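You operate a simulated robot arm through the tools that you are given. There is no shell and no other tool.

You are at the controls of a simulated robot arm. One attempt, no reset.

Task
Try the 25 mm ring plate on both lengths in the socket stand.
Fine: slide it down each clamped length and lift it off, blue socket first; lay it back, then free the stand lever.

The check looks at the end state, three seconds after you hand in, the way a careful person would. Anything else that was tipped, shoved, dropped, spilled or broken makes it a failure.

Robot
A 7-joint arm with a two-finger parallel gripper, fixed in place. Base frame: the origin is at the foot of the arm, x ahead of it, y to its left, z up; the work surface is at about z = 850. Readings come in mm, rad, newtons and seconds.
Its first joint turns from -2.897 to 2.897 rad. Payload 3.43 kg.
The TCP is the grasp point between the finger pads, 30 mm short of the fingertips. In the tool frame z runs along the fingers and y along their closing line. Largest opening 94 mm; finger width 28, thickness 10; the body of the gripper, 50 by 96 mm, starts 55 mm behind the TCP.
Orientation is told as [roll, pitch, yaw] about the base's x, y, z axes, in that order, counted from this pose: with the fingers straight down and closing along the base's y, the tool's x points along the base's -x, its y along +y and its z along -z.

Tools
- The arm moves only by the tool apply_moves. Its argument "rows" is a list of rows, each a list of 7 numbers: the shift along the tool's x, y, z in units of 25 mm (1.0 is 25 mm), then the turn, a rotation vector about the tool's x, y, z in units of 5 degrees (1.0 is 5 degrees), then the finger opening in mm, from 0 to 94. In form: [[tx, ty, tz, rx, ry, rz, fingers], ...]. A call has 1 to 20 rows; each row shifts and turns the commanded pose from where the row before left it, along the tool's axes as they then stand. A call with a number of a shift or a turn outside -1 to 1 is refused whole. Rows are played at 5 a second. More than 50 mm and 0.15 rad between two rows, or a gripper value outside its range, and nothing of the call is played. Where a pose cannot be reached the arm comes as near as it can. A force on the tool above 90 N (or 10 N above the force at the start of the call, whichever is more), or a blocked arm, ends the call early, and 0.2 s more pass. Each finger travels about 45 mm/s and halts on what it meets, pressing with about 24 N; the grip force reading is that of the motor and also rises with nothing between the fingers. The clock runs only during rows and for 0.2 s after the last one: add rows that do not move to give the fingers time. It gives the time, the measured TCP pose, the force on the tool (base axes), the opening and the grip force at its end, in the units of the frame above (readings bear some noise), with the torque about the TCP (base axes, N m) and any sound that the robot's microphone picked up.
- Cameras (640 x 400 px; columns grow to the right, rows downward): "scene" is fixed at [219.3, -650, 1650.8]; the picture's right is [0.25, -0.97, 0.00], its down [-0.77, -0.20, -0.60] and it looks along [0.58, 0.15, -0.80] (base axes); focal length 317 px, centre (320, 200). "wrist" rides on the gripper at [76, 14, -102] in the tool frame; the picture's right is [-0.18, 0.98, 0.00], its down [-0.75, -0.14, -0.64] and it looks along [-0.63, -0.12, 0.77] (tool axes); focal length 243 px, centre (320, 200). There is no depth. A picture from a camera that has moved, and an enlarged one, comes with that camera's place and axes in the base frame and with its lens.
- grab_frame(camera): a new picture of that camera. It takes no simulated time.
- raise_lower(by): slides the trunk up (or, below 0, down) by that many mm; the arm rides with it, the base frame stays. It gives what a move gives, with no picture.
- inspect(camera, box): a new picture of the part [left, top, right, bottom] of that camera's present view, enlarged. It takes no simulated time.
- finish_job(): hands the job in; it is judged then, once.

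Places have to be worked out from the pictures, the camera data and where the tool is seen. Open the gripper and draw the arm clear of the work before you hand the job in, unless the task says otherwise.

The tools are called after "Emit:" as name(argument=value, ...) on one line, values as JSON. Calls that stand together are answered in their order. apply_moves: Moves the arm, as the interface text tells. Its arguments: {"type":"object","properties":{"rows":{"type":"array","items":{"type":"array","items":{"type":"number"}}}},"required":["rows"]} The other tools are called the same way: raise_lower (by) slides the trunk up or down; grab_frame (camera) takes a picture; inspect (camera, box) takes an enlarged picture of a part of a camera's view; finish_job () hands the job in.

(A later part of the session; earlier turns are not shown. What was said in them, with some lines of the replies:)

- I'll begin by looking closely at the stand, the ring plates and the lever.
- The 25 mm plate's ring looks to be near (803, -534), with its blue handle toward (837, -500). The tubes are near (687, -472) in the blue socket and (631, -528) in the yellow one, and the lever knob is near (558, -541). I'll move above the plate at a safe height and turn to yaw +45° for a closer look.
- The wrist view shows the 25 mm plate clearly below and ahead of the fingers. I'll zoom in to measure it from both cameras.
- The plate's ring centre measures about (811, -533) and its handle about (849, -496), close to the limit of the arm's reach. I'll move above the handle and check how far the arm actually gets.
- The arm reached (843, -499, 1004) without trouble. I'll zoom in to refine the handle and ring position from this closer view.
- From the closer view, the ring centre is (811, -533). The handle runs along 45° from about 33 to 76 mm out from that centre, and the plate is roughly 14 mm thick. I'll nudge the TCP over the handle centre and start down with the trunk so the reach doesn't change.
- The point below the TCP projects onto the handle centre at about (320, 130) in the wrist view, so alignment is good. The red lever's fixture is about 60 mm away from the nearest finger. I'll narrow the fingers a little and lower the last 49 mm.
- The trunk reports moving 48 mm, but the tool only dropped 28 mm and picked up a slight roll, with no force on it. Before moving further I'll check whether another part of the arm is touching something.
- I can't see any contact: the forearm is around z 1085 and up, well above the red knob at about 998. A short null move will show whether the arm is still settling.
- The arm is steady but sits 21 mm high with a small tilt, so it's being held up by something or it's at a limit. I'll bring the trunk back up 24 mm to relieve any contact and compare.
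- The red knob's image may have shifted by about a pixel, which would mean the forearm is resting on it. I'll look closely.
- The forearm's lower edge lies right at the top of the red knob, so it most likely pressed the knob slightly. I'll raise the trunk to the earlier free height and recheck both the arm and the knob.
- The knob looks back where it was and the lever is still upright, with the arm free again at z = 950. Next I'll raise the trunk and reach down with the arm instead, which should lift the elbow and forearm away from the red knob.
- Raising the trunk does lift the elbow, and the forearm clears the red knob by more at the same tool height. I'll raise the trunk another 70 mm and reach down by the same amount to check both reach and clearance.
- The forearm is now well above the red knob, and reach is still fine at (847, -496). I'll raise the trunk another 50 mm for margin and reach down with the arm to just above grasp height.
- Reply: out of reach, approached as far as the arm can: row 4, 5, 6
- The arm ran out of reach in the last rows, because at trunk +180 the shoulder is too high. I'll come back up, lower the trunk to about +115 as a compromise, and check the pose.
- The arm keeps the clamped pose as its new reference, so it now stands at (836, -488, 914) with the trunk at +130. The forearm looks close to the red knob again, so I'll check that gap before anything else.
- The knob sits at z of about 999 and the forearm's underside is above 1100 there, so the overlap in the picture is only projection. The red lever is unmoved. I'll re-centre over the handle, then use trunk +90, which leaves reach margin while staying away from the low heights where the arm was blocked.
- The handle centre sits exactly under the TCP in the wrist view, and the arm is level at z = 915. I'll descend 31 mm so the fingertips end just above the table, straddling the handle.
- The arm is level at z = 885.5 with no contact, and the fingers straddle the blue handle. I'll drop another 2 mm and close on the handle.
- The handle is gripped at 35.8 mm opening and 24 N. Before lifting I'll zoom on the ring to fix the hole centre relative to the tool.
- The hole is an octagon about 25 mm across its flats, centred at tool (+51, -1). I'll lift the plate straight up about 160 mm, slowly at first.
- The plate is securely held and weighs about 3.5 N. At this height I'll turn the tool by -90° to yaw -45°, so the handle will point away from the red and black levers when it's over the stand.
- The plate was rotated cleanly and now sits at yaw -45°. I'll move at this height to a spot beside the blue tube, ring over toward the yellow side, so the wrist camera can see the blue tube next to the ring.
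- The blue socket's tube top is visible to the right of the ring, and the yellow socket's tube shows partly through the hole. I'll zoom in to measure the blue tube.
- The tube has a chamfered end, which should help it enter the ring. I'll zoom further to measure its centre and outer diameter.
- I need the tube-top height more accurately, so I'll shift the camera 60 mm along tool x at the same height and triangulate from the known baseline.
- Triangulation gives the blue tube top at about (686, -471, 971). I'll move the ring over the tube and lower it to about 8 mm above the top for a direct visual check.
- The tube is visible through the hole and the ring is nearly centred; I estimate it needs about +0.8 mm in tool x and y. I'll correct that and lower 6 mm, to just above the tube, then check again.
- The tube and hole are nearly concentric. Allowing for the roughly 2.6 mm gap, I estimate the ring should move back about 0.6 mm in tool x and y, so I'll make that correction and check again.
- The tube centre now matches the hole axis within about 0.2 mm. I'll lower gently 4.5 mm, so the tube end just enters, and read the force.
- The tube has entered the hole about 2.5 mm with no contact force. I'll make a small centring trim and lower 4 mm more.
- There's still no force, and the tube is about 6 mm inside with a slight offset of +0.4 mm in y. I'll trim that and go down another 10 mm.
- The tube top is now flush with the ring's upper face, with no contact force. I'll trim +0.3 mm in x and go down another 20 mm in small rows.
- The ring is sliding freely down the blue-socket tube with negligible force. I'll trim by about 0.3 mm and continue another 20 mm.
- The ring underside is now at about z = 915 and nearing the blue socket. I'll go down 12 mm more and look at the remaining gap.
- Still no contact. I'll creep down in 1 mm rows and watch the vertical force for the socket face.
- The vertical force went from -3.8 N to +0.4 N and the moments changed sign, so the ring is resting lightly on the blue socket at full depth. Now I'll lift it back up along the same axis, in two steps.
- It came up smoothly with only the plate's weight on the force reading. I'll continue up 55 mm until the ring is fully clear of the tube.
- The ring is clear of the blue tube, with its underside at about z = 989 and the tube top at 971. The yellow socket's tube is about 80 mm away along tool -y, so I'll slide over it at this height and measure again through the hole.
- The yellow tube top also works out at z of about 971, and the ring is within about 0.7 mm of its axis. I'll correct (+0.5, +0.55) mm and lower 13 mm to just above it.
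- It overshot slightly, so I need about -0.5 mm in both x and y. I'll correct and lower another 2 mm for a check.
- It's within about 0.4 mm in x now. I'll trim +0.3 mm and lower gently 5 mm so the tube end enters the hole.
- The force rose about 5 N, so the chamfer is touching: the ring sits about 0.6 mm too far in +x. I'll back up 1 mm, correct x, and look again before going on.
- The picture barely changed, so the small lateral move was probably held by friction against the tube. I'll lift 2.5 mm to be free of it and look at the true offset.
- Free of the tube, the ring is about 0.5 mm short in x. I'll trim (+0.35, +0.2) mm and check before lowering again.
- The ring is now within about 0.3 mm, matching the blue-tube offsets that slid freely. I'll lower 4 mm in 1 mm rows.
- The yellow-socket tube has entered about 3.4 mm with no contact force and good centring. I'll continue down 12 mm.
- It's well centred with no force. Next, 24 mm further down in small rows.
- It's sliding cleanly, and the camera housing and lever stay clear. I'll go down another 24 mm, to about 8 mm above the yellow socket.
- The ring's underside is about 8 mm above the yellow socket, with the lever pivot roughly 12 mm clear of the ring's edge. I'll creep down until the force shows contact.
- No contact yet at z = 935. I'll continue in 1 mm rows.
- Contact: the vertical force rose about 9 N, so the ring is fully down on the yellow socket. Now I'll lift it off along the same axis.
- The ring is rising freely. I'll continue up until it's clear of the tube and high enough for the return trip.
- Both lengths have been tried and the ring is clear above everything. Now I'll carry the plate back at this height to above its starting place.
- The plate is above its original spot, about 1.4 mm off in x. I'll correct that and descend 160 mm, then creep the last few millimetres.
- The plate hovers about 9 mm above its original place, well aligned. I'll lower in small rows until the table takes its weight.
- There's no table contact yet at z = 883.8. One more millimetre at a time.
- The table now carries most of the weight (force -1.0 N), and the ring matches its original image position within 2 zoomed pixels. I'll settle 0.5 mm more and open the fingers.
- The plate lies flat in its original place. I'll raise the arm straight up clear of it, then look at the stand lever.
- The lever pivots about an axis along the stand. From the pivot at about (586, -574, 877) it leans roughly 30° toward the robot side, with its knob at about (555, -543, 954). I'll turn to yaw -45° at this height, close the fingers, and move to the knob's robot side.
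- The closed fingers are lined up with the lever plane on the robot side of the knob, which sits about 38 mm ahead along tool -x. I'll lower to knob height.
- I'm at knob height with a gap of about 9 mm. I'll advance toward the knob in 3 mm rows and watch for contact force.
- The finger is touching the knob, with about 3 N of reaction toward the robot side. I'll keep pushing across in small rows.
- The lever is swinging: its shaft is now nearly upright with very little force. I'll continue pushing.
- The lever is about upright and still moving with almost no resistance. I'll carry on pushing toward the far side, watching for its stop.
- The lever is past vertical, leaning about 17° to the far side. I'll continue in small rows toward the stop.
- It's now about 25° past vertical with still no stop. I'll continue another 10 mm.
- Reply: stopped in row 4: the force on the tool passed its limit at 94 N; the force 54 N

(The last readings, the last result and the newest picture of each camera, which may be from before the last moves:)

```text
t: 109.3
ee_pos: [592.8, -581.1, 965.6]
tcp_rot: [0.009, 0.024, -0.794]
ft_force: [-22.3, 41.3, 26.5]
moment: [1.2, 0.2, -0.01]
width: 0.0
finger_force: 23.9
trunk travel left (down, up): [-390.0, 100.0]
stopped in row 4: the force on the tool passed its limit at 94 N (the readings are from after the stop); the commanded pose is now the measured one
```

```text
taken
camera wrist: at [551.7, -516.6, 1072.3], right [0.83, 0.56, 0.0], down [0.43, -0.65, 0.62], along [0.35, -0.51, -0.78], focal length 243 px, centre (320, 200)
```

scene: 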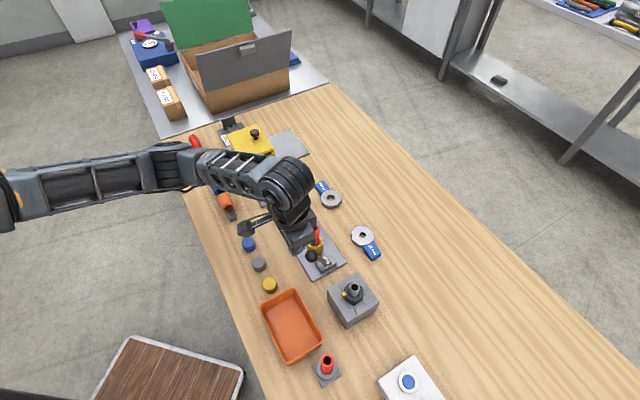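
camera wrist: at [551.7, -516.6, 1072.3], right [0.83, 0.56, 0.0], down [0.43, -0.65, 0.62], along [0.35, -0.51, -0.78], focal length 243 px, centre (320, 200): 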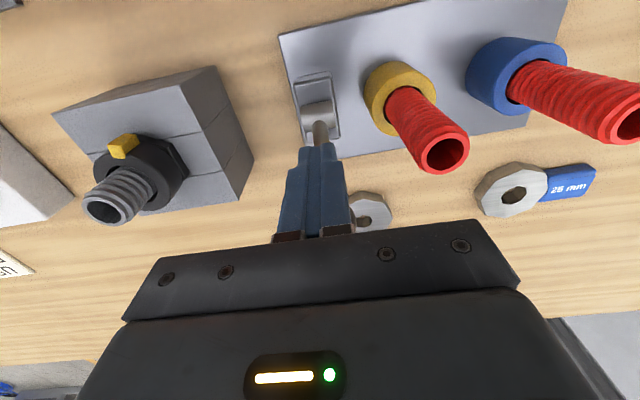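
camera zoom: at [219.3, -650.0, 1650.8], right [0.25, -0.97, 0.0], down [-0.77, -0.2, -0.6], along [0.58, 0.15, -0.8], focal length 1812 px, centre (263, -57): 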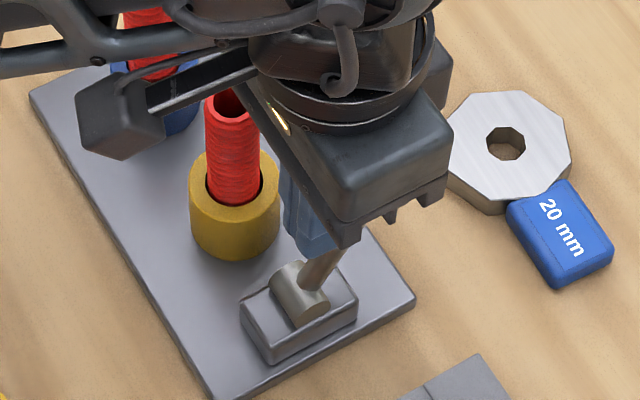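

The lever reached its end stop and the call ended on force; the stand's outline hasn't shifted in the picture. I'll back off right away, then retreat and confirm the lever stays on the free side.

Emit:
apply_moves(rows=[[0.2, 0, 0, 0, 0, 0, 0], [0.2, 0, 0, 0, 0, 0, 0], [0.4, 0, 0, 0, 0, 0, 0], [0.6, 0, 0, 0, 0, 0, 0], [0.6, 0, 0, 0, 0, 0, 0], [0, 0, 0, 0, 0, 0, 0]])

Emit:
inspect(camera="scene", box=[290, 210, 370, 280])

Emit:
grab_frame(camera="wrist")

```text
t: 110.7
ee_pos: [559.8, -546.8, 964.1]
tcp_rot: [0.006, 0.021, -0.791]
ft_force: [-0.2, 0.5, -0.2]
moment: [-0.01, -0.04, 0.0]
width: 0.3
finger_force: 23.3
trunk travel left (down, up): [-390.0, 100.0]
```

```text
5.71 times, centred on (330, 245) of scene
camera zoom: at [219.3, -650.0, 1650.8], right [0.25, -0.97, 0.0], down [-0.77, -0.2, -0.6], along [0.58, 0.15, -0.8], focal length 1812 px, centre (263, -57)
```

zoom: 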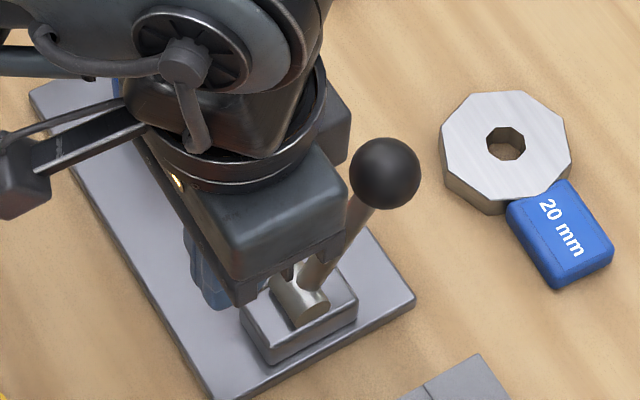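

```text
taken
camera wrist: at [518.7, -483.5, 1070.2], right [0.83, 0.56, 0.0], down [0.44, -0.65, 0.63], along [0.35, -0.52, -0.78], focal length 243 px, centre (320, 200)
```

wrist: 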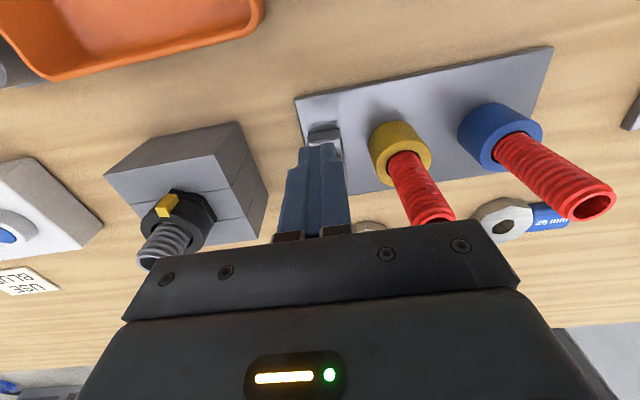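

The lever stays at its far-side stop; the knob's image matches the mirrored position (617, -605, 954). I'll raise the arm, open the gripper, and draw clear.

Emit:
apply_moves(rows=[[0.2, 0, -0.3, 0, 0, 0, 0], [0, 0, -0.8, 0, 0, 0, 0], [0, 0, -0.8, 0, 0, 0, 0], [0, 0, -0.8, 0, 0, 0, 0], [0, 0, -0.8, 0, 0, 0, 0], [0, 0, -0.8, 0, 0, 0, 0], [0, 0, -0.8, 0, 0, 0, 0], [0, 0, -0.8, 0, 0, 0, 20], [0, 0, -0.8, 0, 0, 0, 40], [0, 0, 0, 0, 0, 0, 60], [0, 0, 0, 0, 0, 0, 80], [0, 0, 0, 0, 0, 0, 94], [0, 0, 0, 0, 0, 0, 94]])

Emit:
grab_frame(camera="scene")

Emit:
grab_frame(camera="wrist")

```text
t: 113.5
ee_pos: [559.7, -547.1, 1133.4]
tcp_rot: [0.008, 0.02, -0.79]
ft_force: [-0.2, 0.2, -1.2]
moment: [-0.02, 0.0, 0.03]
width: 93.9
finger_force: 0.0
trunk travel left (down, up): [-390.0, 100.0]
```

```text
taken
```

scene: 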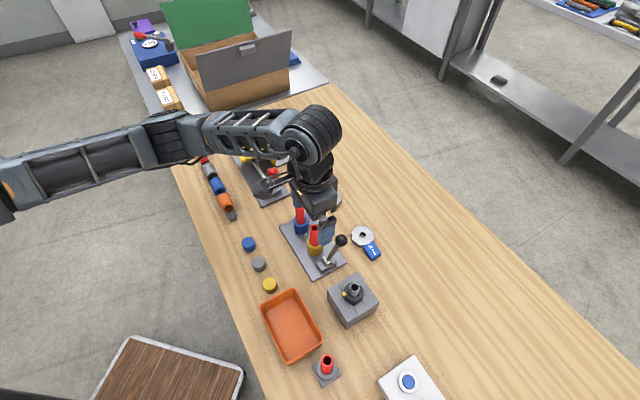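

```text
taken
camera wrist: at [517.2, -482.1, 1238.1], right [0.83, 0.56, 0.0], down [0.44, -0.65, 0.63], along [0.35, -0.52, -0.78], focal length 243 px, centre (320, 200)
```

wrist: 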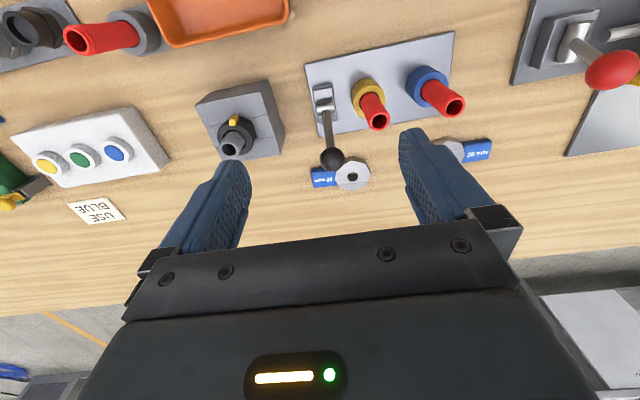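

The lever stands on its free side and both lengths are still in their sockets. I'll withdraw the arm back toward its starting place and take final pictures.

Emit:
apply_moves(rows=[[0.48, 0.87, -0.2, 0, 0, 0, 94], [0.48, 0.87, -0.2, 0, 0, 0, 94], [0.48, 0.87, -0.2, 0, 0, 0, 94], [0.48, 0.87, -0.2, 0, 0, 0, 94], [0.48, 0.87, -0.2, 0, 0, 0, 94], [0.48, 0.87, -0.2, 0, 0, 0, 94], [0.48, 0.87, -0.2, 0, 0, 0, 94], [0.48, 0.87, -0.2, 0, 0, 0, 94], [0.48, 0.87, -0.2, 0, 0, 0, 94], [0.48, 0.87, -0.2, 0, 0, 0, 94], [0.48, 0.87, -0.2, 0, 0, 0, 94], [0.48, 0.87, -0.2, 0, 0, 0, 94], [0, 0, 0, 0, 0, 0, 94]])

Emit:
grab_frame(camera="scene")

Emit:
inspect(camera="scene", box=[230, 140, 400, 290])

Emit:
inspect(camera="scene", box=[305, 170, 355, 220])

```text
t: 116.3
ee_pos: [642.1, -261.2, 1196.5]
tcp_rot: [0.008, 0.02, -0.792]
ft_force: [-0.7, -0.7, -0.4]
moment: [-0.03, 0.01, -0.03]
width: 93.9
finger_force: 0.0
trunk travel left (down, up): [-390.0, 100.0]
```

```text
taken
```

scene: 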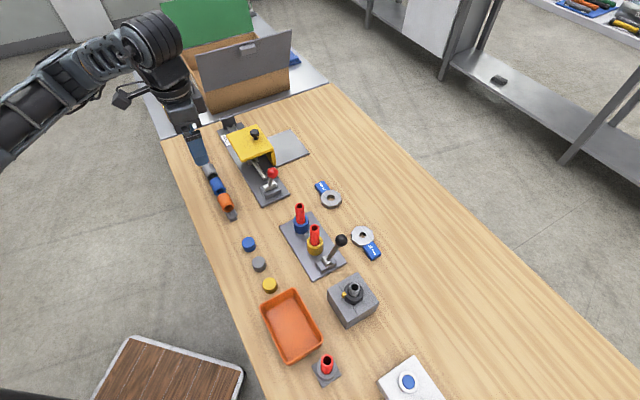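

```text
2.67 times, centred on (315, 215) of scene
camera zoom: at [219.3, -650.0, 1650.8], right [0.25, -0.97, 0.0], down [-0.77, -0.2, -0.6], along [0.58, 0.15, -0.8], focal length 846 px, centre (333, 160)
```

zoom: 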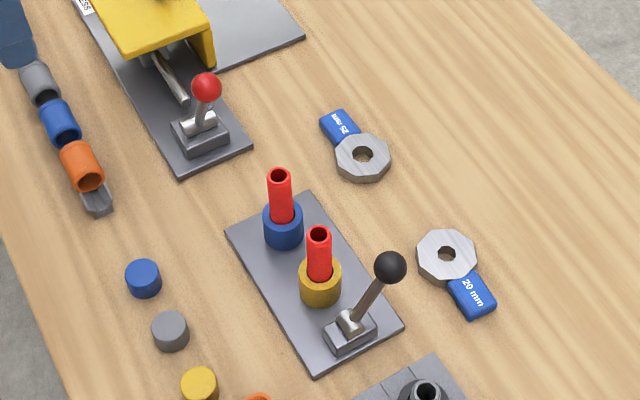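

```text
8.00 times, centred on (330, 195) of scene
camera zoom: at [219.3, -650.0, 1650.8], right [0.25, -0.97, 0.0], down [-0.77, -0.2, -0.6], along [0.58, 0.15, -0.8], focal length 2537 px, centre (240, 240)
```

zoom: 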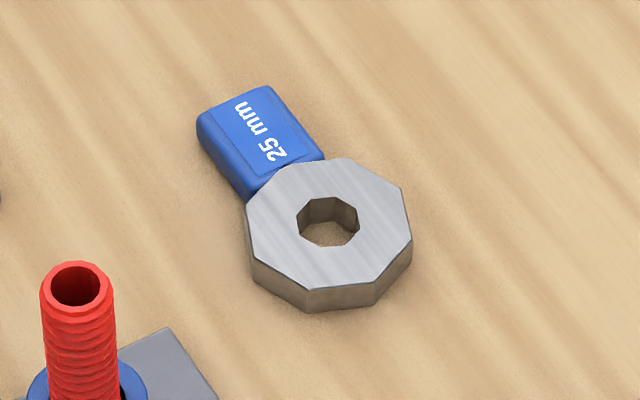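

The plate is back within a millimetre or so of its start. The stand, tubes and red lever are unmoved, and the black lever is over on the free side. As a last check I'll look at the part of the rack hidden behind the gripper.

Emit:
apply_moves(rows=[[0.4, -0.4, -0.6, 0, 0, 0, 94], [0.4, -0.4, -0.6, 0, 0, 0, 94], [0.4, -0.4, -0.6, 0, 0, 0, 94], [0.4, -0.4, -0.6, 0, 0, 0, 94], [0, 0, 0, 0, 0, 0, 94]])

Emit:
grab_frame(camera="scene")

Emit:
grab_frame(camera="wrist")

```text
t: 117.5
ee_pos: [588.5, -264.9, 1257.5]
tcp_rot: [0.009, 0.022, -0.791]
ft_force: [-0.2, -0.1, 0.4]
moment: [0.03, -0.02, -0.03]
width: 93.7
finger_force: 0.1
trunk travel left (down, up): [-390.0, 100.0]
```

```text
taken
```

scene: 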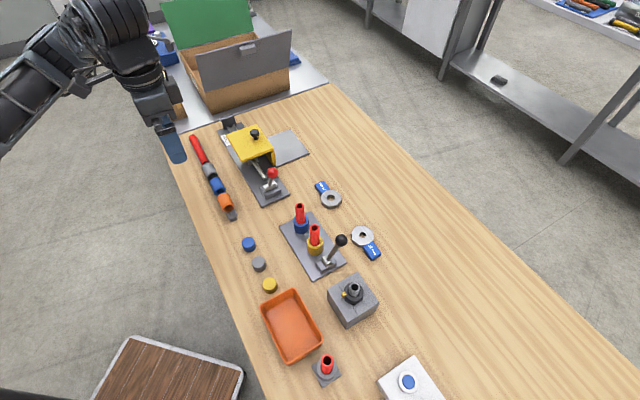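

```text
taken
camera wrist: at [546.5, -199.7, 1363.9], right [0.83, 0.56, 0.0], down [0.44, -0.65, 0.63], along [0.35, -0.52, -0.78], focal length 243 px, centre (320, 200)
```

wrist: 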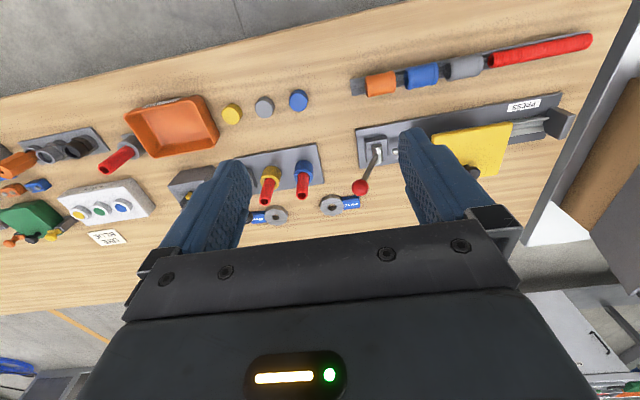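

Everything else looks as it did at the start, including the rack, tray, caps, press lever and 20 mm plate. The 25 mm plate is laid back, the stand lever is free, the gripper is open and the arm is clear, so I'm handing in.

Emit:
finish_job()

```text
The job is handed in.
```

I tried the 25 mm ring plate on both lengths, and it fits both. It slid all the way down to the socket and lifted off cleanly, on the blue socket first and then the yellow one.

- **Plate:** it is back in its starting place, within about a millimetre by the pictures.
- **Stand lever:** I pushed it from its clamped lean over to the stop on the far side, and it stayed there after I backed off. Nothing on the stand marks which side is free, so I took the far side as free.
- **Arm:** the gripper is open and the arm is drawn back clear of the work.

- **Arm blocked once:** early on, with the trunk lowered, something held the arm about 20 mm high. I couldn't tell what it was. I backed off and worked at a higher trunk setting.
- **Lever stop:** the final push reached the stop at 94 N, just over the force limit, and I backed off straight away.

In the final pictures the red press lever, the stand and everything else on the table looked unmoved.
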